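You operate a simulated robot arm through the tools that you are given. There is no shell and no other tool. Be economical: measure what you need, move in short steps, check, and stop when the job is done.

You are at the controls of a simulated robot arm. One attempt, no reset.

TASK
Swap the wrong ticket on cart 26 for the one with its number.
Fine: the wrong one goes in the free slot of the ticket block; sign to HOLD; brake on.

Only the result counts: the job must be done as asked and must still hold three seconds after the hand-in. Knocking over, shifting, dropping, spilling or breaking anything else fails it.

THE ROBOT
A 7-joint arm with a two-finger parallel gripper on a trunk, on a base that drives. Base frame: it is fixed to the floor where the robot stands at the start and does not move with it; the origin is under the middle of the robot, x ahead of it, y to its left, z up. Readings come in mm, degrees, newtons and seconds.
With the tool pointing down near the work surface it reaches from about 160 to 500 mm from the robot's upright axis, wherever it stands. Its first joint turns from -166.0 to 166.0 degrees. Places, roughly: black brake lever [500, 0, 600]; black sign knob [900, -300, 800]; cart 26 ticket holder [700, -100, 800]; green brake lever [2400, 1300, 500]; green sign knob [2000, 1000, 800]; grey brake lever [-500, 1400, 100]; middle slot of the ticket block [-600, 1600, 900]; red brake lever [2800, 2800, 100]; ticket [-750, 1500, 1000]. Payload 1.57 kg.
The tool frame sits at the grasp point between the pads (the TCP): z along the fingers, y along the line on which they close. The tips reach 30 mm beyond it. The gripper opens to 80 mm. The fingers are 17 mm wide and 12 mm thick; the gripper's body (40 by 82 mm) begins 80 mm behind the TCP.
Orientation is told as [roll, pitch, yaw] about the base's x, y, z axes, in that order, counted from this pose: with the fingers straight down and closing along the base's y, the tool's x points along the base's -x, its y along +y and its z along -z.

THE INTERFACE
- The arm moves only by the tool drive_tool. Its argument "increments" is one flat list of numbers, 6 for each row, row after row: the shift along the tool's x, y, z in units of 300 mm (1.0 is 300 mm), then the turn, a rotation vector about the tool's x, y, z in units of 90 degrees (1.0 is 90 degrees). In form: [tx, ty, tz, ax, ay, az, tx, ty, tz, ax, ay, az, ...]. A call has 1 to 8 rows; each row is the pose to reach, as a shift and turn from the pose commanded when the call began, along the tool's axes at that moment. "jaw" is the opening, from 0 (shut) to 1 (fully open), set as the call begins (left out, the last holds). A call with a number of a shift or a turn outside -1 to 1 is refused whole. A row lasts 0.2 s, in which the tool goes at most 50 mm and 8.6 degrees; a call with a longer step from one row to the next is refused whole, and so is a gripper value outside its range. Where a pose cannot be reached the arm comes as near as it can. A force on the tool above 40 N (or 10 N above the force at the start of the call, whichever is more), or a blocked arm, ends the call early, and 0.2 s more pass. Each finger travels about 72 mm/s and halts on what it meets, pressing with about 33 N; the grip force reading is that of the motor and also rises with nothing between the fingers. The clock runs only during rows and for 0.2 s after the last one: add rows that repeat a pose to give the fingers time. The reply holds the time, the measured pose of the TCP, the force on the tool along the base axes, the opening and the grip force, in the units named above and with some noise, with the torque about the TCP (base axes, N m) and any sound that the robot's microphone picked up.
- Cameras (640 x 400 px; columns grow to the right, rows downward): "scene" is now at [-5.9, 123.7, 1389.4]; the picture's right is [-0.31, -0.95, 0.00], its down [-0.60, 0.19, -0.78] and it looks along [0.74, -0.24, -0.63] (base axes); focal length 279 px, centre (320, 200). "wrist" rides on the gripper at [72, -7, -122] in the tool frame; the picture's right is [0.09, 1.00, 0.00], its down [-0.84, 0.08, -0.54] and it looks along [-0.54, 0.05, 0.84] (tool axes); focal length 238 px, centre (320, 200). There is no depth. A picture from a camera that has moved, and an enlarged one, comes with that camera's place and axes in the base frame and with its lens. The place of the scene camera against the robot may be out by one fixed shift of up to 12 mm in any direction.
- camera(camera): a new picture of that camera. No time passes.
- raise_lower(by): slides the trunk up (or, below 0, down) by that many mm; the arm and the scene camera ride with it, the base frame stays. It gives what a move gives, with no picture.
- roll_base(legs): drives the robot by 1 to 6 legs, each [ahead, left, turn to the left] in mm, mm and degrees, along the robot's own axes; the way and the turn of a leg run together, so that a leg with both is an arc; at most 1500 mm and 180 degrees a leg. The arm and the cameras ride along, it lands a little off, and it stops where it bumps. It gives what a move gives.
- head_to(pan, tilt): turns the head with the scene camera to pan (to the left, within 86 degrees either way) and tilt (down, from -29 to 69), counted from straight ahead of the robot. It gives what a move gives.
- inspect(camera, box): a new picture of the part [left, top, right, bottom] of that camera's present view, enlarged. No time passes.
- hand_in(): hands the job in; it is judged then, once.

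Go step by step. Nothing tells you exact positions but the pictures and the camera data: compare them with the known pose of the tool, close in by small moves and look again before you grip or let go. The budget is 120 turns and 78 pictures, counting those below and the enlarged ones. Unless the task says otherwise, let go and move clear before handing in, and close with one line.

The tools are called as a command line: name --argument value ..., lists and objects as JSON in quotes. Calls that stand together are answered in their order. drive_tool: Moves the arm, as the interface text tells. Its arguments: {"type":"object","properties":{"increments":{"type":"array"},"jaw":{"type":"number"}},"required":["increments"]} The other tools are called the same way: raise_lower (by) slides the trunk up or down; roll_base (legs) drives the base; head_to (pan, tilt) turns the head that bears the scene camera; camera (camera) takes a picture; inspect (camera, box) takes an enlarged picture of a part of a camera's view; hand_in () hands the job in.

At the start:

```text
time: 0.0
tool_pos: [408.7, -47.0, 1047.1]
ee_rot: [0.0, 0.0, 0.0]
force: [-0.1, 0.6, -0.6]
ft_torque: [0.01, 0.0, 0.02]
grip_width: 80.0
grip_force: 0.1
trunk travel left (down, up): [-50.0, 65.0]
robot x, y, heading: [-1.8, 4.0, 0.0]
head pan, tilt: [-18.0, 38.8]
```

scene: 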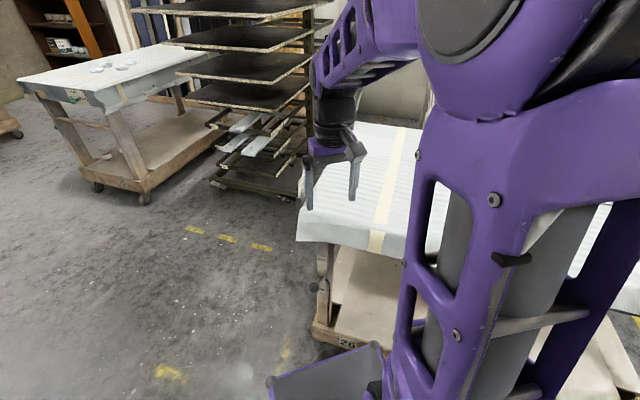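
wrist: 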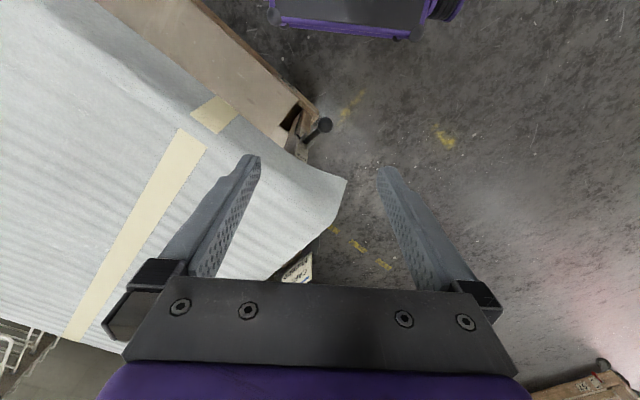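

The cart right ahead, under the arm, seems to carry the number 26. I'll look around with the head to find the ticket holder, the sign knob, the brake lever and the ticket block.

head_to --pan 10 --tilt 45

camera --camera "scene"

head_to --pan 86 --tilt 15

camera --camera "scene"

inspect --camera "wrist" --box '[220, 80, 420, 290]'

```text
time: 0.9
tool_pos: [409.8, -46.8, 1046.9]
ee_rot: [0.0, 0.0, 0.0]
force: [0.0, 0.2, -0.1]
ft_torque: [0.01, 0.01, 0.02]
grip_width: 80.0
grip_force: 0.0
trunk travel left (down, up): [-50.0, 65.0]
robot x, y, heading: [-0.7, 4.2, -0.2]
head pan, tilt: [10.0, 45.0]
```

```text
75 pictures are left
camera scene: at [-7.3, 164.0, 1380.4], right [0.17, -0.99, 0.0], down [-0.7, -0.12, -0.71], along [0.7, 0.12, -0.71], focal length 279 px, centre (320, 200)
```

scene: 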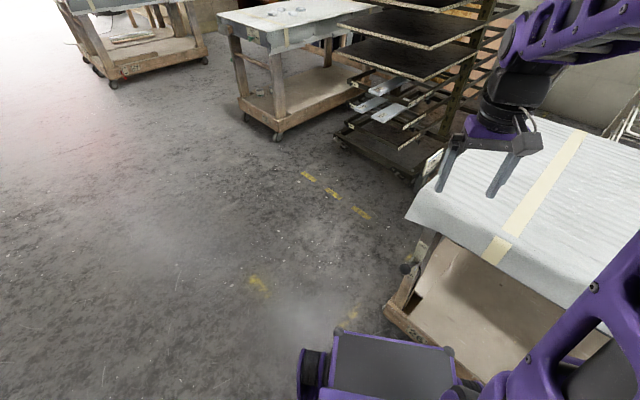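

```text
time: 2.4
tool_pos: [408.9, -46.7, 1045.0]
ee_rot: [0.0, 0.1, 0.0]
force: [1.0, 0.3, 0.5]
ft_torque: [0.06, -0.02, 0.01]
grip_width: 80.0
grip_force: 0.0
trunk travel left (down, up): [-50.0, 65.0]
robot x, y, heading: [4.8, -1.1, 0.1]
head pan, tilt: [85.9, 15.0]
```

```text
74 pictures are left
camera scene: at [0.6, 181.0, 1422.9], right [0.33, -0.94, 0.0], down [-0.29, -0.1, -0.95], along [0.9, 0.31, -0.3], focal length 279 px, centre (320, 200)
```

scene: 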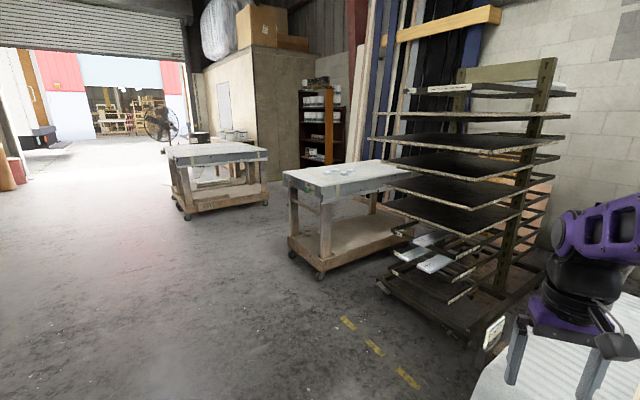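

```text
1.90 times, centred on (320, 185) of wrist
camera zoom: at [336.4, -54.5, 1167.7], right [-0.09, 1.0, 0.0], down [0.84, 0.08, 0.54], along [0.54, 0.05, -0.84], focal length 454 px, centre (320, 229)
```

zoom: 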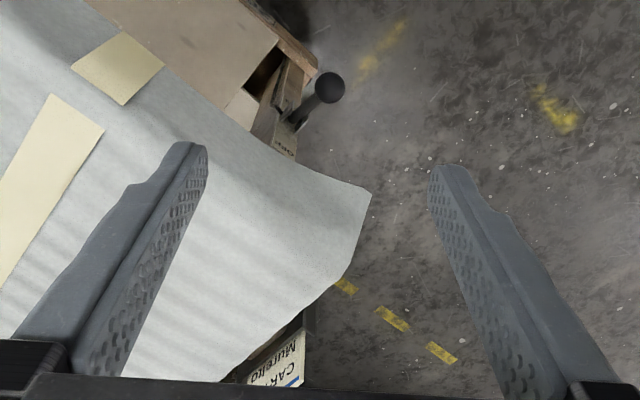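

Cart 26 shows a black-knobbed lever at its left near leg and a card on the left side. I'll look again, now that the head has settled to the left.

camera --camera "scene"

```text
72 pictures are left
camera scene: at [0.6, 181.0, 1422.9], right [0.33, -0.94, 0.0], down [-0.29, -0.1, -0.95], along [0.9, 0.31, -0.3], focal length 279 px, centre (320, 200)
```

scene: 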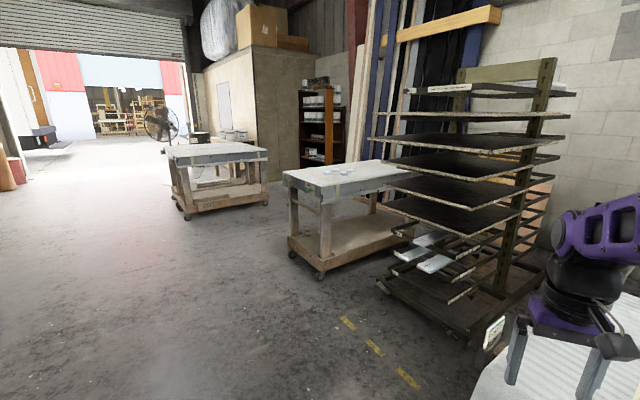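

The camera's axes lag the reported pan, so I'll command the head once more.

head_to --pan 80 --tilt 20

camera --camera "scene"

```text
time: 3.1
tool_pos: [408.6, -45.6, 1045.3]
ee_rot: [0.1, 0.2, -0.1]
force: [-0.6, 0.0, -0.2]
ft_torque: [0.0, -0.01, -0.02]
grip_width: 80.1
grip_force: 0.0
trunk travel left (down, up): [-50.0, 65.0]
robot x, y, heading: [-0.0, 3.3, -0.1]
head pan, tilt: [80.0, 20.0]
```

```text
71 pictures are left
camera scene: at [0.6, 181.0, 1422.8], right [0.33, -0.94, 0.0], down [-0.29, -0.1, -0.95], along [0.9, 0.31, -0.3], focal length 279 px, centre (320, 200)
```

scene: 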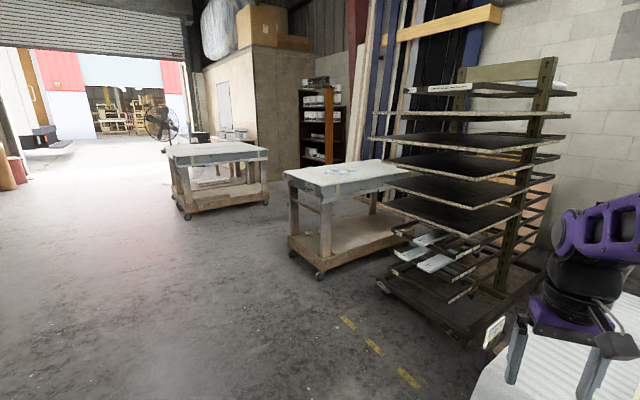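

head_to --pan -60 --tilt 35

camera --camera "scene"

```text
time: 5.3
tool_pos: [409.6, -45.8, 1046.4]
ee_rot: [0.1, 0.0, 0.0]
force: [-0.7, 0.7, 1.0]
ft_torque: [-0.02, 0.03, -0.02]
grip_width: 80.2
grip_force: 0.1
trunk travel left (down, up): [-50.0, 65.0]
robot x, y, heading: [-1.1, -1.9, -0.0]
head pan, tilt: [-60.0, 35.0]
```

```text
70 pictures are left
camera scene: at [-43.4, 74.0, 1395.2], right [-0.87, -0.5, 0.0], down [-0.29, 0.5, -0.82], along [0.41, -0.71, -0.57], focal length 279 px, centre (320, 200)
```

scene: 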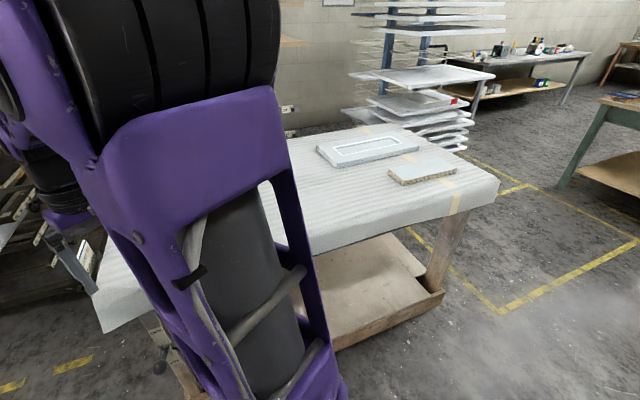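

The head can't pan left past about 19°. I'll drive to the left end of cart 26 and face it, since the holder, sign and brake seem to be there.

roll_base --legs '[[0, 800, 0], [650, 0, 0], [0, 0, -90]]'

head_to --pan 0 --tilt 40

camera --camera "scene"

camera --camera "wrist"

```text
time: 20.5
tool_pos: [599.9, 388.5, 1046.5]
ee_rot: [0.0, 0.0, -90.6]
force: [0.6, -0.3, -0.4]
ft_torque: [-0.05, -0.02, -0.03]
grip_width: 80.1
grip_force: 0.0
trunk travel left (down, up): [-50.0, 65.0]
robot x, y, heading: [651.8, 796.1, -90.5]
head pan, tilt: [-60.0, 35.0]
```

```text
time: 21.8
tool_pos: [598.8, 387.6, 1046.6]
ee_rot: [0.0, -0.1, -90.6]
force: [-0.2, 0.0, 0.6]
ft_torque: [-0.02, -0.02, -0.03]
grip_width: 80.2
grip_force: 0.0
trunk travel left (down, up): [-50.0, 65.0]
robot x, y, heading: [648.3, 797.2, -90.4]
head pan, tilt: [0.0, 40.0]
```

```text
69 pictures are left
camera scene: at [792.1, 810.8, 1387.6], right [-1.0, 0.01, 0.0], down [0.01, 0.64, -0.77], along [-0.01, -0.77, -0.64], focal length 279 px, centre (320, 200)
```

scene: 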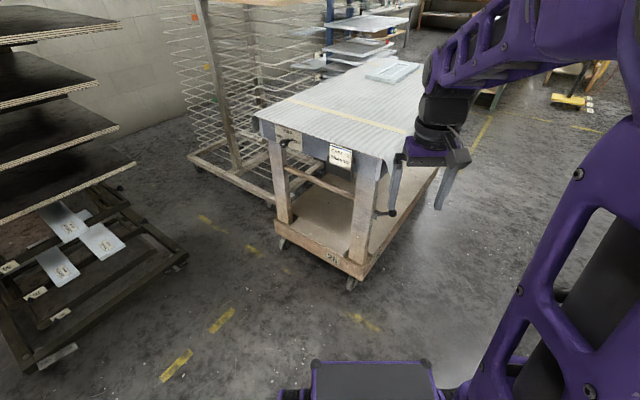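

```text
68 pictures are left
camera wrist: at [591.9, 458.9, 1168.9], right [1.0, 0.08, 0.0], down [0.07, -0.84, 0.54], along [0.04, -0.54, -0.84], focal length 238 px, centre (320, 200)
```

wrist: 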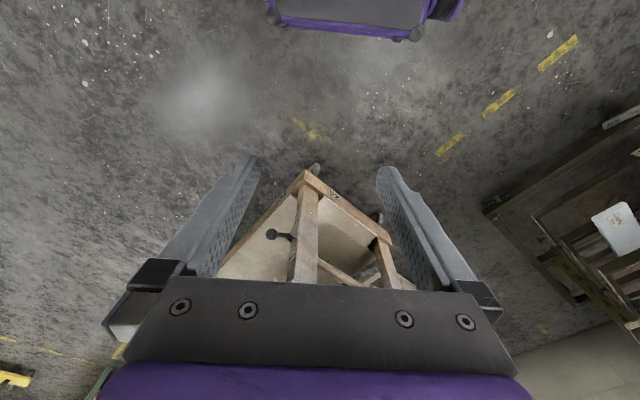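

inspect --camera "scene" --box '[240, 100, 440, 225]'

inspect --camera "scene" --box '[250, 115, 370, 190]'

```text
3.20 times, centred on (340, 162) of scene
camera zoom: at [792.1, 810.8, 1387.6], right [-1.0, 0.01, 0.0], down [0.01, 0.64, -0.77], along [-0.01, -0.77, -0.64], focal length 894 px, centre (256, 320)
```

zoom: 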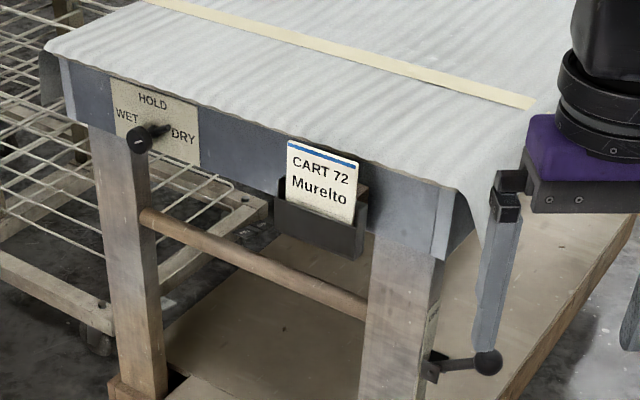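

```text
5.33 times, centred on (310, 152) of scene
camera zoom: at [792.1, 810.8, 1387.6], right [-1.0, 0.01, 0.0], down [0.01, 0.64, -0.77], along [-0.01, -0.77, -0.64], focal length 1490 px, centre (373, 453)
```

zoom: 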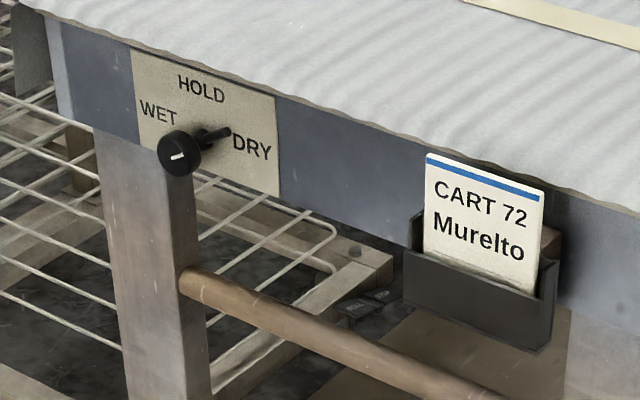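

Cart 26 carries the CART 72 ticket. Its sign points to DRY, and the ball lever on the right leg is the brake. I'll move square in front of that face, about 600 mm off.

roll_base --legs '[[0, 420, 0], [470, 0, 0], [0, 0, -26]]'

head_to --pan 0 --tilt 45

camera --camera "scene"

```text
time: 30.1
tool_pos: [840.6, -29.6, 1046.6]
ee_rot: [-0.1, 0.0, -116.2]
force: [0.5, -0.6, -0.2]
ft_torque: [0.0, -0.01, -0.03]
grip_width: 80.0
grip_force: 0.0
trunk travel left (down, up): [-50.0, 65.0]
robot x, y, heading: [1059.6, 318.0, -116.1]
head pan, tilt: [0.0, 40.0]
```

```text
time: 30.8
tool_pos: [840.4, -30.0, 1046.6]
ee_rot: [0.0, 0.0, -116.1]
force: [0.2, 0.1, 0.4]
ft_torque: [0.0, -0.01, -0.01]
grip_width: 80.0
grip_force: 0.0
trunk travel left (down, up): [-50.0, 65.0]
robot x, y, heading: [1058.9, 320.6, -116.3]
head pan, tilt: [0.0, 45.0]
```

```text
65 pictures are left
camera scene: at [1194.0, 273.1, 1380.4], right [-0.9, 0.44, 0.0], down [0.31, 0.63, -0.71], along [-0.31, -0.63, -0.71], focal length 279 px, centre (320, 200)
```

scene: 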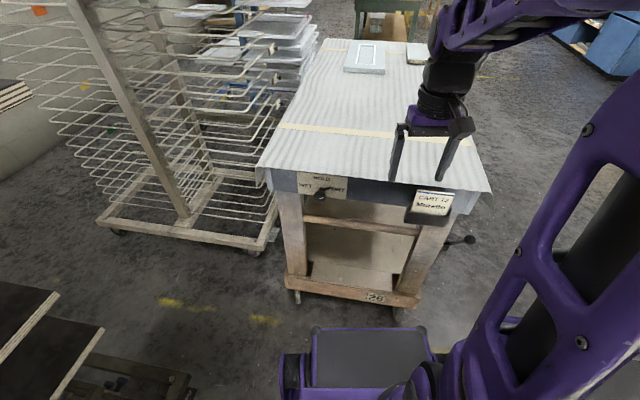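

inspect --camera "scene" --box '[280, 160, 380, 222]'

inspect --camera "scene" --box '[390, 180, 490, 260]'

```text
6.40 times, centred on (330, 191) of scene
camera zoom: at [1194.0, 273.1, 1380.4], right [-0.9, 0.44, 0.0], down [0.31, 0.63, -0.71], along [-0.31, -0.63, -0.71], focal length 1788 px, centre (256, 258)
```

zoom: 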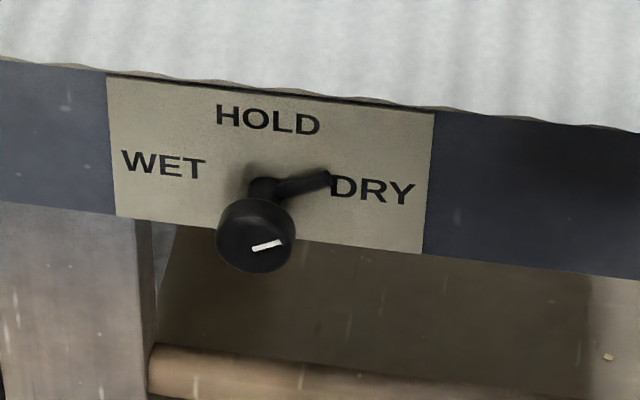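

```text
5.00 times, centred on (440, 220) of scene
camera zoom: at [1194.0, 273.1, 1380.4], right [-0.9, 0.44, 0.0], down [0.31, 0.63, -0.71], along [-0.31, -0.63, -0.71], focal length 1397 px, centre (-280, 100)
```

zoom: 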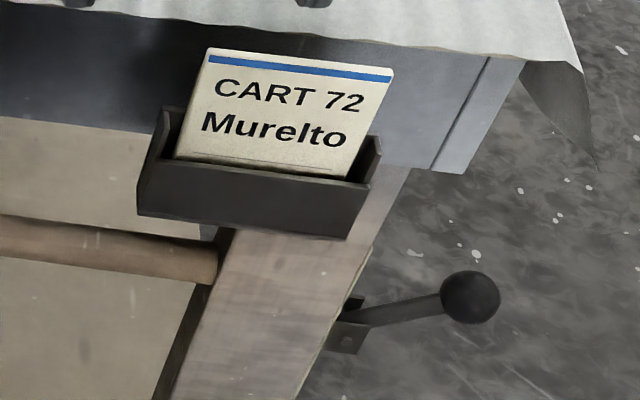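

The knob sits at about (937, -252, 808), which is roughly 566 mm ahead and 142 mm left of the robot. I'll tip the tool forward to horizontal first, well above the cart.

drive_tool --increments '[0, 0, 0, 0, -0.09, 0, 0, 0, 0, 0, -0.18, 0, 0, 0, 0, 0, -0.27, 0, 0, 0, 0, 0, -0.36, 0, 0, 0, 0, 0, -0.45, 0, 0, 0, 0, 0, -0.54, 0, 0, 0, 0, 0, -0.63, 0, 0, 0, 0, 0, -0.72, 0]'

drive_tool --increments '[0, 0, 0, 0, -0.09, 0, 0, 0, 0, 0, -0.18, 0, 0, 0, 0, 0, -0.28, 0]'

```text
time: 32.0
tool_pos: [839.6, -26.1, 982.4]
ee_rot: [0.8, -28.5, -116.9]
force: [-0.8, 1.0, -0.4]
ft_torque: [0.0, -0.01, -0.02]
grip_width: 80.0
grip_force: 0.0
trunk travel left (down, up): [-50.0, 65.0]
robot x, y, heading: [1063.8, 316.6, -116.2]
head pan, tilt: [0.0, 45.0]
stopped in row 5: the arm was blocked; the commanded pose is now the measured one
```

```text
refused: row 3 steps farther than a row can; nothing moved
```

The tilt was blocked at about 28°, probably by a joint limit in this folded pose. I'll reach farther forward and try again, and check how the arm stands.

drive_tool --increments '[-0.11, 0, 0.033, 0, 0, 0, -0.22, 0, 0.067, 0, 0, 0, -0.325, 0, 0.1, 0, 0, 0]'

drive_tool --increments '[0, 0, 0, 0, -0.08, 0, 0, 0, 0, 0, -0.16, 0, 0, 0, 0, 0, -0.24, 0, 0, 0, 0, 0, -0.32, 0, 0, 0, 0, 0, -0.4, 0, 0, 0, 0, 0, -0.48, 0, 0, 0, 0, 0, -0.56, 0, 0, 0, 0, 0, -0.64, 0]'

camera --camera "scene"

```text
time: 32.8
tool_pos: [797.2, -116.2, 1008.4]
ee_rot: [0.7, -28.9, -116.7]
force: [0.0, 0.0, -0.1]
ft_torque: [0.02, 0.0, -0.01]
grip_width: 80.0
grip_force: 0.0
trunk travel left (down, up): [-50.0, 65.0]
robot x, y, heading: [1061.2, 315.8, -116.1]
head pan, tilt: [0.0, 45.0]
```

```text
time: 34.6
tool_pos: [792.7, -121.6, 1007.4]
ee_rot: [12.0, -86.5, -128.2]
force: [0.5, -0.3, -0.2]
ft_torque: [0.0, -0.01, -0.03]
grip_width: 79.6
grip_force: 0.1
out of reach, approached as far as the arm can: row 3, 4, 5, 7, 8
trunk travel left (down, up): [-50.0, 65.0]
robot x, y, heading: [1060.7, 318.2, -116.2]
head pan, tilt: [0.0, 45.0]
```

```text
62 pictures are left
camera scene: at [1194.2, 273.2, 1380.4], right [-0.9, 0.44, 0.0], down [0.31, 0.63, -0.71], along [-0.31, -0.63, -0.71], focal length 279 px, centre (320, 200)
```

scene: 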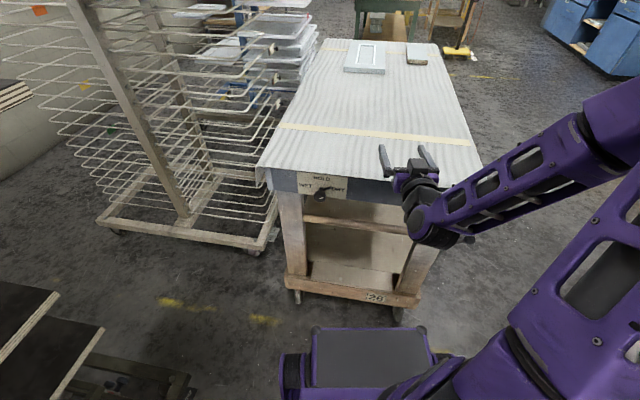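

The tool is nearly horizontal now. Next I'll carry it to the front of the knob, stopping about 40 mm short.

drive_tool --increments '[0.05, 0.09, -0.05, 0, 0, 0, 0.15, 0.18, -0.08, 0, 0, 0, 0.25, 0.27, -0.08, 0, 0, 0, 0.35, 0.36, -0.08, 0, 0, 0, 0.45, 0.45, -0.08, 0, 0, 0, 0.55, 0.54, -0.08, 0, 0, 0, 0.663, 0.627, -0.08, 0, 0, 0, 0.663, 0.627, -0.08, 0, -0.03, 0]'

camera --camera "wrist"

inspect --camera "scene" --box '[240, 130, 440, 255]'

```text
time: 36.4
tool_pos: [978.9, -174.9, 810.8]
ee_rot: [41.4, -89.0, -157.9]
force: [-0.2, 0.1, -0.4]
ft_torque: [-0.01, 0.0, 0.03]
grip_width: 79.7
grip_force: 0.0
out of reach, approached as far as the arm can: row 1, 2, 3
trunk travel left (down, up): [-50.0, 65.0]
robot x, y, heading: [1059.6, 317.5, -116.0]
head pan, tilt: [0.0, 45.0]
```

```text
61 pictures are left
camera wrist: at [1027.4, -64.0, 740.7], right [0.89, -0.44, -0.08], down [0.3, 0.45, 0.85], along [-0.34, -0.78, 0.53], focal length 238 px, centre (320, 200)
```

wrist: 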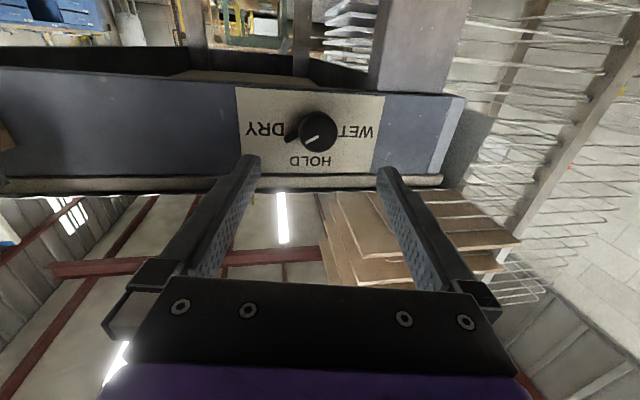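

```text
3.20 times, centred on (340, 192) of scene
camera zoom: at [1193.9, 273.2, 1380.4], right [-0.9, 0.44, 0.0], down [0.31, 0.63, -0.71], along [-0.31, -0.63, -0.71], focal length 894 px, centre (256, 224)
```

zoom: 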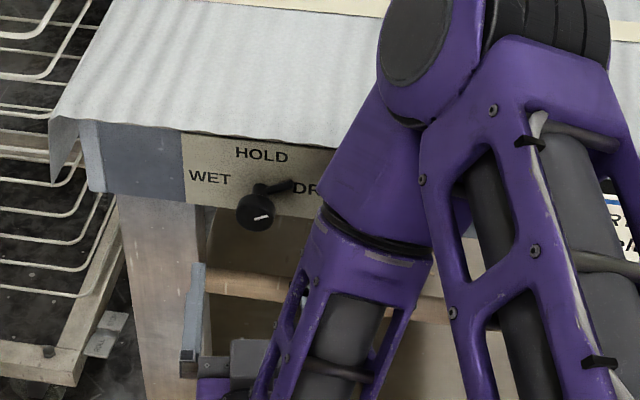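

The knob is centred laterally in the wrist view. I'll advance 40 mm and triangulate again.

drive_tool --increments '[0.015, 0, 0.133, 0, 0, 0, 0.015, 0, 0.133, 0, 0, 0]'

inspect --camera "wrist" --box '[220, 60, 420, 185]'

```text
time: 37.0
tool_pos: [961.8, -210.4, 806.6]
ee_rot: [40.2, -88.8, -156.5]
force: [-0.5, -0.5, -0.5]
ft_torque: [0.01, 0.01, 0.02]
grip_width: 79.9
grip_force: 0.0
trunk travel left (down, up): [-50.0, 65.0]
robot x, y, heading: [1064.6, 315.6, -116.1]
head pan, tilt: [0.0, 45.0]
```

```text
3.20 times, centred on (320, 122) of wrist
camera zoom: at [1009.8, -99.3, 736.7], right [0.89, -0.44, -0.08], down [0.3, 0.44, 0.85], along [-0.34, -0.78, 0.53], focal length 763 px, centre (320, 448)
```

zoom: 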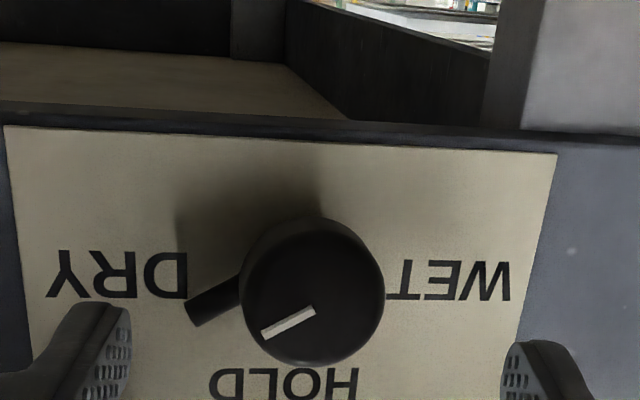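

The knob is about 35 mm wide and close to the tool axis. I'll roll the gripper 30° clockwise to keep clear of the pointer, then look before going in.

drive_tool --increments '[0.01, 0, 0, 0, 0, 0.083, 0.01, 0, 0, 0, 0, 0.166, 0.01, 0, 0, 0, 0, 0.25, 0.01, 0, 0, 0, 0, 0.333, 0.01, 0, 0.06, 0, 0, 0.333]'

inspect --camera "wrist" --box '[220, 60, 420, 185]'

inspect --camera "scene" --box '[260, 150, 380, 225]'

```text
time: 38.2
tool_pos: [953.1, -225.9, 802.6]
ee_rot: [88.4, -59.2, 155.1]
force: [0.2, -0.2, 0.3]
ft_torque: [0.0, 0.02, 0.01]
grip_width: 80.0
grip_force: 0.0
trunk travel left (down, up): [-50.0, 65.0]
robot x, y, heading: [1061.4, 315.3, -116.2]
head pan, tilt: [0.0, 45.0]
```

```text
3.20 times, centred on (320, 122) of wrist
camera zoom: at [1035.1, -131.0, 739.9], right [0.81, -0.41, 0.43], down [-0.09, 0.64, 0.77], along [-0.59, -0.66, 0.48], focal length 763 px, centre (320, 448)
```

zoom: 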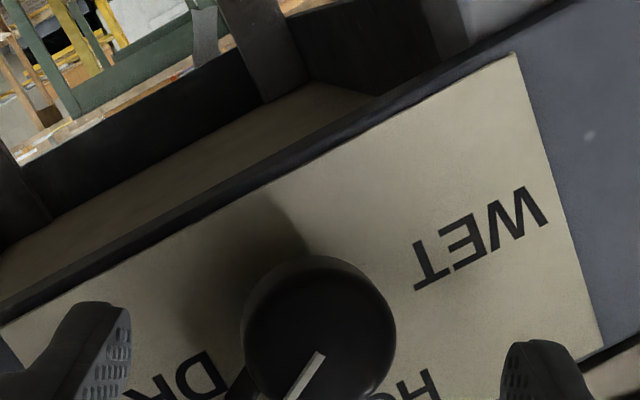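

```text
5.33 times, centred on (320, 188) of scene
camera zoom: at [1194.0, 273.2, 1380.3], right [-0.9, 0.44, 0.0], down [0.31, 0.63, -0.71], along [-0.31, -0.63, -0.71], focal length 1490 px, centre (320, 267)
```

zoom: 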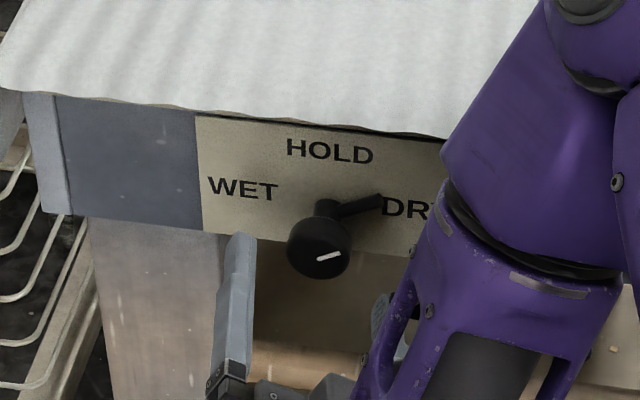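

The knob is well centred, with its front about 40 mm ahead of the TCP. I'll advance 28 mm and close.

drive_tool --increments '[0, 0, 0.05, 0, 0, 0, 0, 0, 0.093, 0, 0, 0]'

drive_tool --increments '[0, 0, 0, 0, 0, 0, 0, 0, 0, 0, 0, 0, 0, 0, 0, 0, 0, 0, 0, 0, 0, 0, 0, 0]' --jaw 0.38

inspect --camera "scene" --box '[260, 150, 380, 225]'

```text
time: 38.8
tool_pos: [940.6, -249.4, 803.8]
ee_rot: [88.3, -59.3, 155.0]
force: [-0.1, -0.6, -0.2]
ft_torque: [-0.03, -0.01, 0.0]
grip_width: 80.1
grip_force: 0.2
trunk travel left (down, up): [-50.0, 65.0]
robot x, y, heading: [1065.4, 316.3, -116.0]
head pan, tilt: [0.0, 45.0]
```

```text
time: 39.8
tool_pos: [940.9, -249.1, 802.4]
ee_rot: [88.4, -59.3, 155.0]
force: [0.8, -1.3, 0.2]
ft_torque: [0.21, -0.15, -0.14]
grip_width: 35.0
grip_force: 33.0
trunk travel left (down, up): [-50.0, 65.0]
robot x, y, heading: [1063.2, 319.1, -116.0]
head pan, tilt: [0.0, 45.0]
```

```text
5.33 times, centred on (320, 188) of scene
camera zoom: at [1194.0, 273.0, 1380.3], right [-0.9, 0.44, 0.0], down [0.31, 0.63, -0.71], along [-0.31, -0.63, -0.71], focal length 1490 px, centre (320, 267)
```

zoom: 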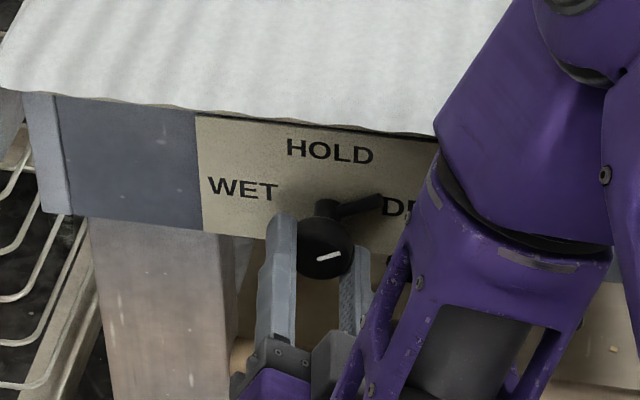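

The knob is gripped at 35 mm. I'll turn it counter-clockwise by 60°.

drive_tool --increments '[0, 0, 0, 0, 0, -0.08, 0, 0, 0, 0, 0, -0.16, 0, 0, 0, 0, 0, -0.24, 0, 0, 0, 0, 0, -0.32, 0, 0, 0, 0, 0, -0.4, 0, 0, 0, 0, 0, -0.48, 0, 0, 0, 0, 0, -0.56, 0, 0, 0, 0, 0, -0.64]'

inspect --camera "scene" --box '[260, 150, 380, 225]'

```text
time: 41.6
tool_pos: [938.3, -250.0, 805.2]
ee_rot: [-88.4, -63.1, -28.0]
force: [-16.2, 11.6, 8.7]
ft_torque: [0.39, -0.38, -1.07]
grip_width: 35.6
grip_force: 32.8
trunk travel left (down, up): [-50.0, 65.0]
robot x, y, heading: [1061.6, 316.7, -116.3]
head pan, tilt: [0.0, 45.0]
```

```text
5.33 times, centred on (320, 188) of scene
camera zoom: at [1192.9, 274.4, 1380.6], right [-0.9, 0.44, 0.0], down [0.31, 0.63, -0.71], along [-0.31, -0.64, -0.71], focal length 1490 px, centre (320, 267)
```

zoom: 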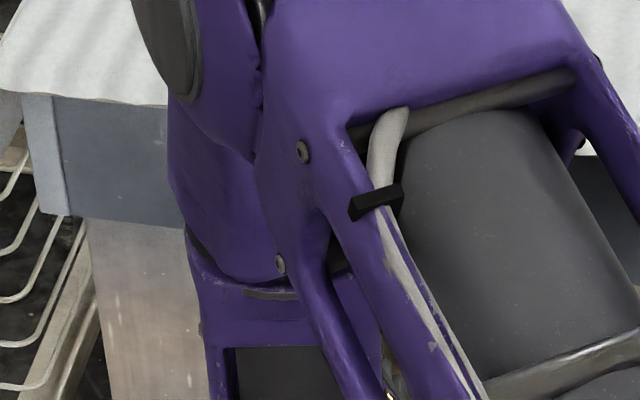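

inspect --camera "wrist" --box '[220, 90, 420, 215]'

```text
3.20 times, centred on (320, 152) of wrist
camera zoom: at [957.9, -124.1, 744.8], right [0.76, -0.37, -0.53], down [0.64, 0.27, 0.72], along [-0.12, -0.89, 0.45], focal length 763 px, centre (320, 352)
```

zoom: 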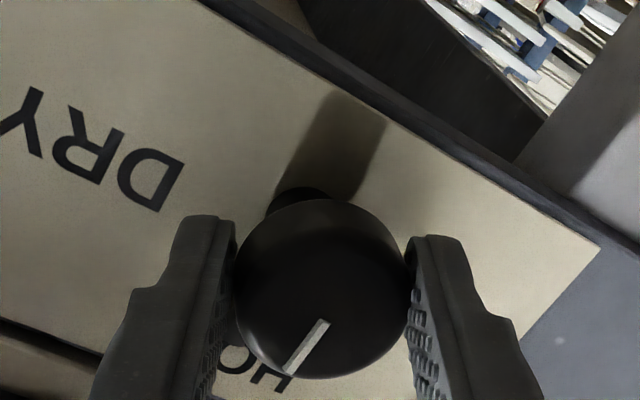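

The white mark now points straight up to HOLD on the panel. I'll open, back off and check.

drive_tool --increments '[0, 0, 0, 0, 0, 0, 0, 0, 0, 0, 0, 0, 0, 0, 0, 0, 0, 0, 0, 0, 0, 0, 0, 0]' --jaw 1.0

drive_tool --increments '[0, 0, -0.1, 0, 0, 0, 0, 0, -0.2, 0, 0, 0, 0, 0, -0.3, 0, 0, 0]'

inspect --camera "wrist" --box '[220, 60, 420, 185]'

```text
time: 42.6
tool_pos: [941.7, -250.5, 803.5]
ee_rot: [-88.3, -63.1, -27.9]
force: [-1.0, 0.7, 0.1]
ft_torque: [-0.01, 0.01, 0.03]
grip_width: 80.0
grip_force: 0.1
trunk travel left (down, up): [-50.0, 65.0]
robot x, y, heading: [1060.9, 315.9, -116.2]
head pan, tilt: [0.0, 45.0]
```

```text
time: 43.4
tool_pos: [982.0, -171.9, 803.9]
ee_rot: [-88.3, -63.1, -27.8]
force: [0.3, -0.1, -0.6]
ft_torque: [0.01, 0.04, 0.02]
grip_width: 80.0
grip_force: 0.0
trunk travel left (down, up): [-50.0, 65.0]
robot x, y, heading: [1067.2, 318.0, -116.3]
head pan, tilt: [0.0, 45.0]
```

```text
3.20 times, centred on (320, 122) of wrist
camera zoom: at [1001.3, -45.8, 744.6], right [0.76, -0.37, -0.53], down [0.64, 0.28, 0.72], along [-0.12, -0.89, 0.45], focal length 763 px, centre (320, 448)
```

zoom: 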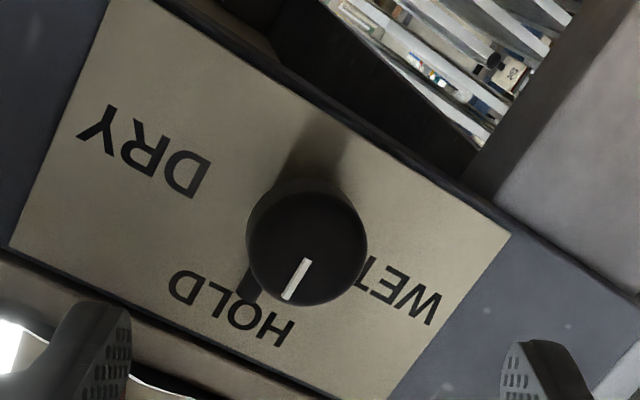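

The pointer tip looks to be at HOLD, but I want a straight view. I'll level the gripper and move it to the right, out of the way.

drive_tool --increments '[0, 0, -0.08, 0, 0, 0.08, 0, 0, -0.1, 0, 0, 0.16, 0, 0, -0.1, 0, 0, 0.24, 0, 0, -0.1, 0, 0, 0.3]'

drive_tool --increments '[0, -0.15, 0, 0, 0, 0, 0, -0.3, 0, 0, 0, 0, 0, -0.45, 0, 0, 0, 0, 0, -0.6, 0, 0, 0, 0, 0, -0.75, 0, 0, 0, 0, 0, -0.9, 0, 0, 0, 0]'

inspect --camera "scene" --box '[260, 150, 380, 225]'

camera --camera "wrist"

```text
time: 44.4
tool_pos: [994.3, -142.8, 804.1]
ee_rot: [12.4, -89.1, -128.8]
force: [-0.9, -0.2, -0.7]
ft_torque: [0.0, 0.02, 0.02]
grip_width: 80.3
grip_force: 0.1
trunk travel left (down, up): [-50.0, 65.0]
robot x, y, heading: [1060.1, 315.6, -116.4]
head pan, tilt: [0.0, 45.0]
```

```text
time: 45.8
tool_pos: [752.0, -24.2, 803.7]
ee_rot: [5.7, -89.3, -122.0]
force: [0.2, -0.4, 0.3]
ft_torque: [0.0, 0.01, -0.02]
grip_width: 79.9
grip_force: 0.2
trunk travel left (down, up): [-50.0, 65.0]
robot x, y, heading: [1062.8, 319.0, -116.2]
head pan, tilt: [0.0, 45.0]
```

```text
5.33 times, centred on (320, 188) of scene
camera zoom: at [1194.1, 273.1, 1380.4], right [-0.9, 0.44, 0.0], down [0.31, 0.63, -0.71], along [-0.31, -0.63, -0.71], focal length 1490 px, centre (320, 267)
```

zoom: 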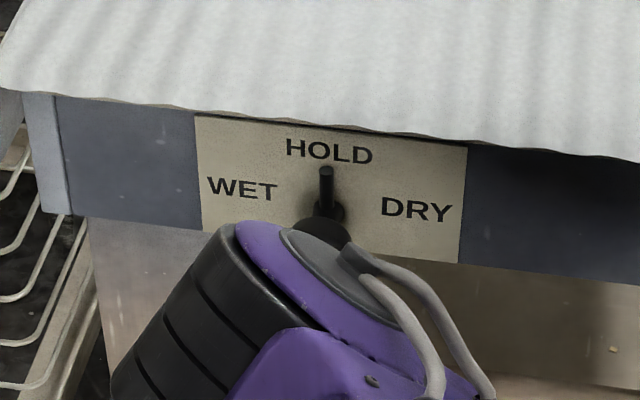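

```text
51 pictures are left
camera wrist: at [799.8, 88.0, 733.4], right [0.89, -0.44, -0.09], down [0.3, 0.44, 0.84], along [-0.33, -0.78, 0.53], focal length 238 px, centre (320, 200)
```

wrist: 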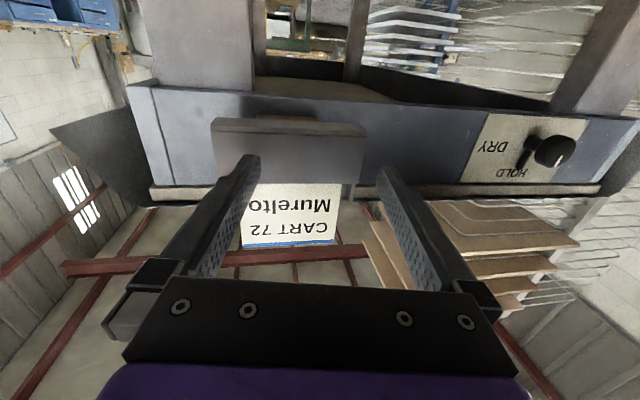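

The sign is at HOLD. Now I'll study the ticket holder from above and from the wrist.

inspect --camera "scene" --box '[390, 170, 490, 232]'

inspect --camera "wrist" --box '[180, 90, 400, 260]'

```text
6.40 times, centred on (440, 201) of scene
camera zoom: at [1194.1, 273.1, 1380.4], right [-0.9, 0.44, 0.0], down [0.31, 0.63, -0.71], along [-0.31, -0.63, -0.71], focal length 1788 px, centre (-448, 194)
```

zoom: 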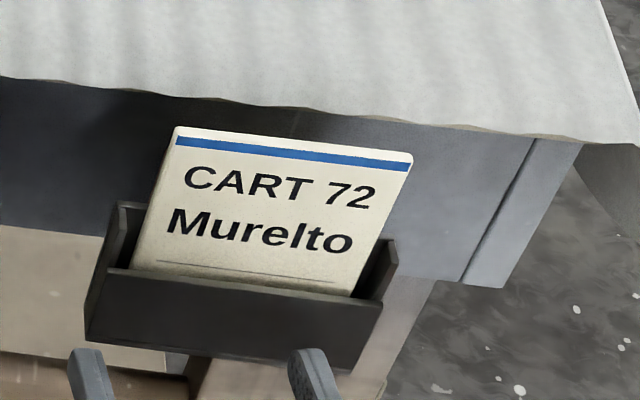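

```text
2.35 times, centred on (290, 175) of wrist
camera zoom: at [799.8, 88.0, 733.4], right [0.89, -0.44, -0.09], down [0.3, 0.44, 0.84], along [-0.33, -0.78, 0.53], focal length 561 px, centre (391, 259)
```

zoom: 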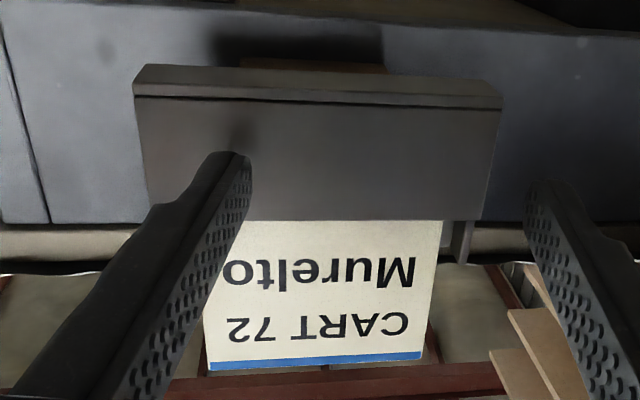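

The ticket's top edge runs from about (672, -34) to (743, -88) at z≈900, standing some 60 mm out from the apron. I can pinch it from above with the fingers down. I'll lift the arm up and over first.

drive_tool --increments '[0, 0, -0.1, 0, 0, 0, -0.15, 0, -0.1, 0, 0, 0, -0.3, 0, -0.1, 0, 0, 0, -0.45, 0, -0.1, 0, 0, 0, -0.6, 0, -0.1, 0, 0, 0, -0.72, 0, -0.03, 0, 0, 0, -0.72, 0, 0.1, 0, 0, 0, -0.72, 0, 0.2, 0, 0, 0]'

drive_tool --increments '[0, 0, 0, 0, 0.08, 0, 0, 0, 0, 0, 0.16, 0, 0, 0, 0, 0, 0.24, 0, 0, 0, 0, 0, 0.32, 0, 0, 0, 0, 0, 0.4, 0, 0, 0, 0, 0, 0.48, 0, 0, 0, 0, 0, 0.56, 0, 0, 0, 0, 0, 0.64, 0]'

```text
time: 47.6
tool_pos: [724.2, -80.3, 1018.7]
ee_rot: [7.0, -89.1, -123.4]
force: [0.1, 0.8, 0.1]
ft_torque: [0.01, -0.03, 0.0]
grip_width: 79.8
grip_force: 0.1
out of reach, approached as far as the arm can: row 3, 4, 5, 6, 7
trunk travel left (down, up): [-50.0, 65.0]
robot x, y, heading: [1060.2, 320.4, -116.0]
head pan, tilt: [0.0, 45.0]
```

```text
time: 49.4
tool_pos: [724.0, -80.5, 1020.2]
ee_rot: [0.1, -31.5, -116.5]
force: [0.0, -0.6, 0.1]
ft_torque: [-0.03, 0.0, 0.0]
grip_width: 80.0
grip_force: 0.0
trunk travel left (down, up): [-50.0, 65.0]
robot x, y, heading: [1064.8, 315.7, -116.2]
head pan, tilt: [0.0, 45.0]
```

drive_tool --increments '[0.06, 0, -0.035, 0, 0.088, 0, 0.115, 0, -0.07, 0, 0.175, 0, 0.17, 0, -0.105, 0, 0.263, 0, 0.227, 0, -0.139, 0, 0.35, 0]'

roll_base --legs '[[0, 0, -10], [105, 0, 0]]'

head_to --pan 0 --tilt 55

camera --camera "wrist"

camera --camera "scene"

```text
time: 50.4
tool_pos: [759.6, -7.4, 1020.1]
ee_rot: [0.0, 0.2, -116.4]
force: [-0.5, 0.7, -0.6]
ft_torque: [-0.05, -0.02, 0.02]
grip_width: 79.7
grip_force: 0.1
trunk travel left (down, up): [-50.0, 65.0]
robot x, y, heading: [1062.2, 315.9, -116.0]
head pan, tilt: [0.0, 45.0]
```

```text
time: 52.2
tool_pos: [645.7, -36.5, 1019.4]
ee_rot: [0.0, -0.1, -126.4]
force: [-1.1, 0.6, -0.8]
ft_torque: [-0.01, 0.01, 0.0]
grip_width: 80.0
grip_force: 0.0
trunk travel left (down, up): [-50.0, 65.0]
robot x, y, heading: [1000.2, 233.2, -126.4]
head pan, tilt: [0.0, 45.0]
```

```text
time: 53.0
tool_pos: [645.3, -36.1, 1019.3]
ee_rot: [0.1, -0.1, -126.3]
force: [0.2, -0.3, 0.6]
ft_torque: [-0.04, 0.01, 0.0]
grip_width: 80.3
grip_force: 0.1
trunk travel left (down, up): [-50.0, 65.0]
robot x, y, heading: [1000.7, 231.1, -126.2]
head pan, tilt: [0.0, 55.0]
```

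```text
48 pictures are left
camera wrist: at [681.7, 24.4, 1142.1], right [0.86, -0.52, 0.0], down [-0.43, -0.72, 0.54], along [-0.28, -0.47, -0.84], focal length 238 px, centre (320, 200)
```

wrist: 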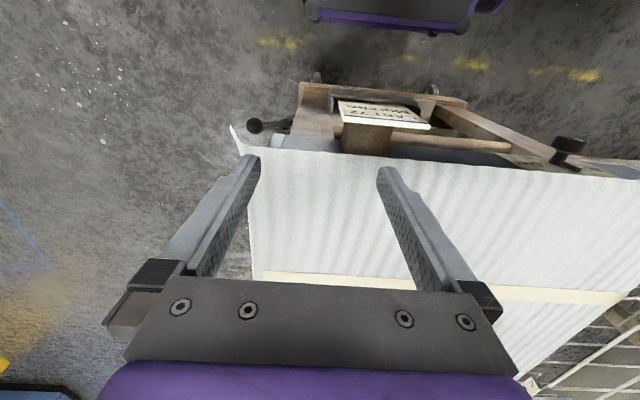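

```text
47 pictures are left
camera scene: at [1126.3, 174.4, 1367.0], right [-0.81, 0.59, 0.0], down [0.48, 0.66, -0.57], along [-0.34, -0.46, -0.82], focal length 279 px, centre (320, 200)
```

scene: 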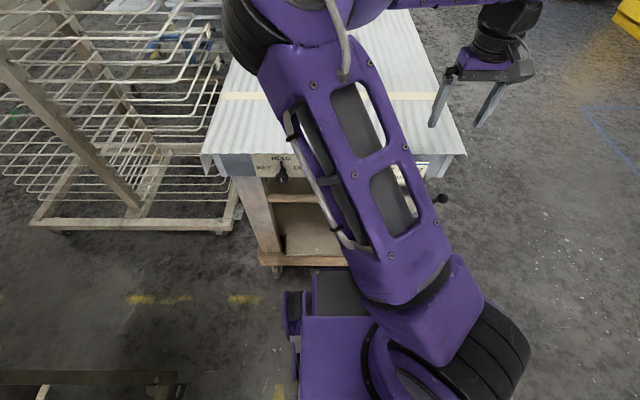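

inspect --camera "wrist" --box '[310, 70, 470, 170]'

```text
4.00 times, centred on (390, 120) of wrist
camera zoom: at [681.7, 24.4, 1142.1], right [0.86, -0.52, 0.0], down [-0.43, -0.72, 0.54], along [-0.28, -0.47, -0.84], focal length 953 px, centre (40, 520)
```

zoom: 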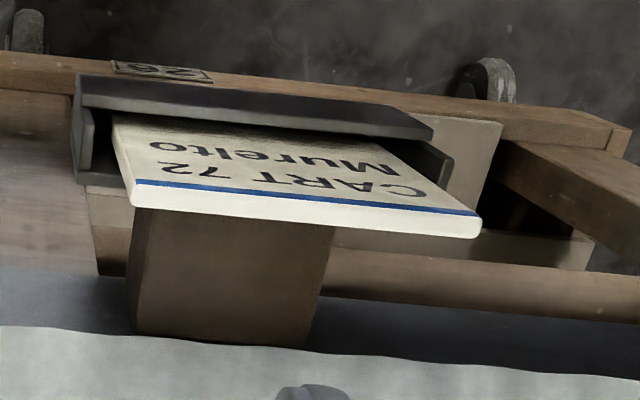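

The ticket is about 87 mm wide and 7 mm thick, with its top edge centred at (705, -66, 900), and it leans back about 9°. I'll rotate the gripper 90° so that it closes across the thickness.

drive_tool --increments '[0, 0, 0, 0, 0, -0.09, 0, 0, 0, 0, 0, -0.18, 0, 0, 0, 0, 0, -0.27, 0, 0, 0, 0, 0, -0.36, 0, 0, 0, 0, 0, -0.45, 0, 0, 0, 0, 0, -0.54, 0, 0, 0, 0, 0, -0.63, 0, 0, 0, 0, 0, -0.72]'

drive_tool --increments '[0, 0, 0, 0, 0, -0.09, 0, 0, 0, 0, 0, -0.18, 0, 0, 0, 0, 0, -0.27]'

```text
time: 54.8
tool_pos: [646.0, -35.5, 1021.2]
ee_rot: [0.0, -0.1, -61.4]
force: [-0.4, 1.0, 0.4]
ft_torque: [-0.03, 0.01, 0.02]
grip_width: 79.8
grip_force: 0.0
trunk travel left (down, up): [-50.0, 65.0]
robot x, y, heading: [1001.0, 232.0, -126.2]
head pan, tilt: [0.0, 55.0]
```

```text
time: 55.6
tool_pos: [645.5, -36.3, 1020.6]
ee_rot: [0.0, -0.1, -37.1]
force: [0.4, 0.0, 0.1]
ft_torque: [0.0, -0.03, -0.05]
grip_width: 80.1
grip_force: 0.0
trunk travel left (down, up): [-50.0, 65.0]
robot x, y, heading: [1000.4, 232.0, -126.2]
head pan, tilt: [0.0, 55.0]
```

drive_tool --increments '[-0.11, 0.02, 0.05, 0, 0, 0, -0.218, 0.04, 0.1, -0.05, 0, 0, -0.218, 0.04, 0.2, -0.1, 0, 0]'

camera --camera "wrist"

inspect --camera "scene" --box '[340, 80, 500, 180]'

```text
time: 56.4
tool_pos: [705.1, -66.0, 959.5]
ee_rot: [8.9, -0.1, -37.2]
force: [0.7, -0.8, -0.4]
ft_torque: [-0.02, -0.03, 0.04]
grip_width: 80.0
grip_force: 0.0
trunk travel left (down, up): [-50.0, 65.0]
robot x, y, heading: [997.1, 237.3, -126.5]
head pan, tilt: [0.0, 55.0]
```

```text
45 pictures are left
camera wrist: at [630.8, -44.4, 1079.1], right [0.52, 0.84, 0.15], down [0.66, -0.51, 0.55], along [0.54, -0.18, -0.82], focal length 238 px, centre (320, 200)
```

wrist: 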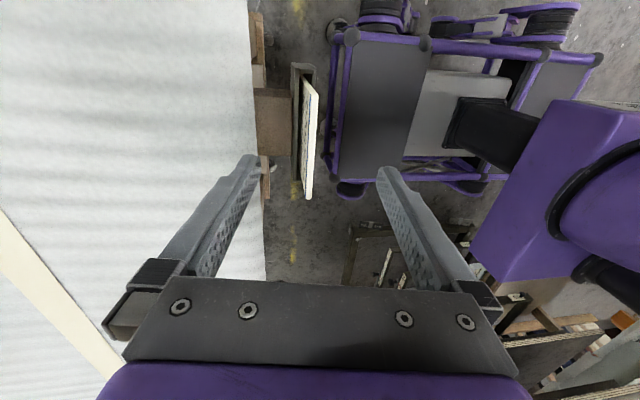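

```text
4.00 times, centred on (420, 130) of scene
camera zoom: at [1126.5, 174.6, 1366.9], right [-0.81, 0.59, 0.0], down [0.48, 0.66, -0.57], along [-0.34, -0.46, -0.82], focal length 1117 px, centre (-80, 480)
```

zoom: 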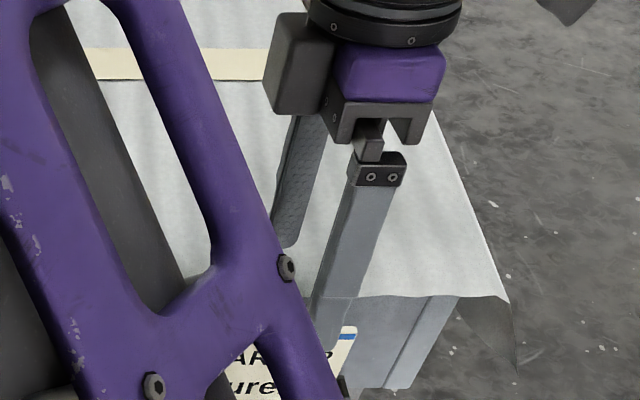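

The view along the edge shows the ticket between the fingers, about 6 mm toward the table from the axis. I'll shift that, descend 58 mm and look.

drive_tool --increments '[0, -0.02, 0.06, 0, 0, 0, 0, -0.02, 0.13, 0, 0, 0, 0, -0.02, 0.195, 0, 0, 0]'

camera --camera "wrist"

```text
time: 57.2
tool_pos: [707.4, -62.4, 901.9]
ee_rot: [8.9, -0.1, -37.3]
force: [-0.6, 0.7, 0.6]
ft_torque: [0.0, 0.0, 0.01]
grip_width: 79.8
grip_force: 0.1
trunk travel left (down, up): [-50.0, 65.0]
robot x, y, heading: [1000.2, 231.5, -125.9]
head pan, tilt: [0.0, 55.0]
```

```text
43 pictures are left
camera wrist: at [632.7, -41.7, 1021.2], right [0.52, 0.84, 0.15], down [0.66, -0.51, 0.55], along [0.54, -0.18, -0.82], focal length 238 px, centre (320, 200)
```

wrist: 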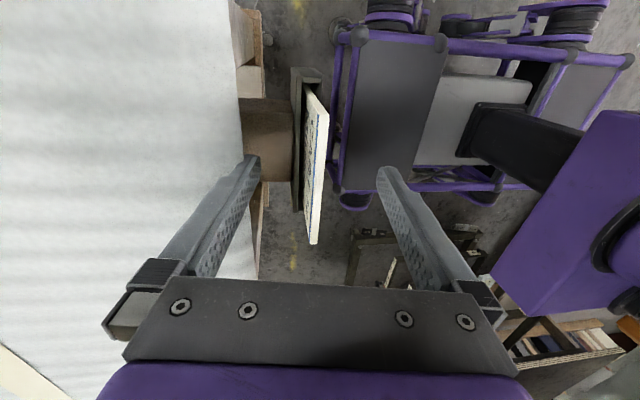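

The ticket is centred and parallel to the pads. I'll close on it.

drive_tool --increments '[0, -0.005, 0, 0, 0, 0, 0, -0.005, 0, 0, 0, 0, 0, -0.005, 0, 0, 0, 0, 0, -0.005, 0, 0, 0, 0]' --jaw 0

```text
time: 58.2
tool_pos: [705.3, -65.3, 901.8]
ee_rot: [8.8, -0.1, -37.1]
force: [-4.3, -5.1, -2.6]
ft_torque: [-0.62, 0.44, 0.2]
grip_width: 5.8
grip_force: 25.9
trunk travel left (down, up): [-50.0, 65.0]
robot x, y, heading: [999.9, 230.1, -126.1]
head pan, tilt: [0.0, 55.0]
```

Gripped at 5.8 mm. I'll draw it out along its own plane.

drive_tool --increments '[0, 0, -0.05, 0, 0, 0, 0, 0, -0.15, 0, 0, 0, 0, 0, -0.25, 0, 0, 0, 0, 0, -0.4, 0, 0, 0, 0, 0, -0.5, 0, 0, 0]'

camera --camera "wrist"

```text
time: 59.4
tool_pos: [692.2, -84.7, 1049.8]
ee_rot: [9.0, -0.1, -37.2]
force: [-0.3, -0.2, -2.0]
ft_torque: [0.03, -0.03, -0.02]
grip_width: 5.1
grip_force: 25.1
trunk travel left (down, up): [-50.0, 65.0]
robot x, y, heading: [1003.0, 230.3, -125.8]
head pan, tilt: [0.0, 55.0]
```

```text
42 pictures are left
camera wrist: at [617.9, -61.7, 1168.6], right [0.52, 0.84, 0.15], down [0.66, -0.51, 0.55], along [0.54, -0.18, -0.82], focal length 238 px, centre (320, 200)
```

wrist: 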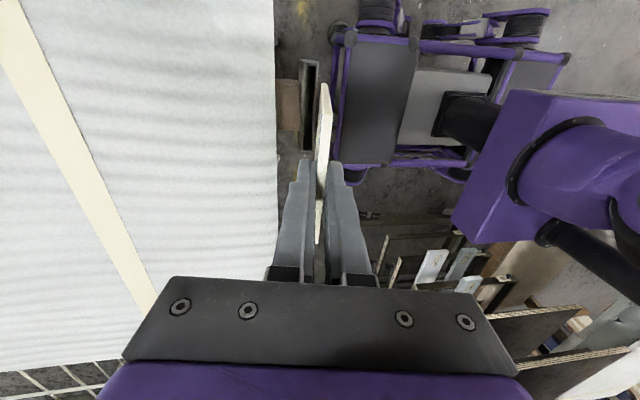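

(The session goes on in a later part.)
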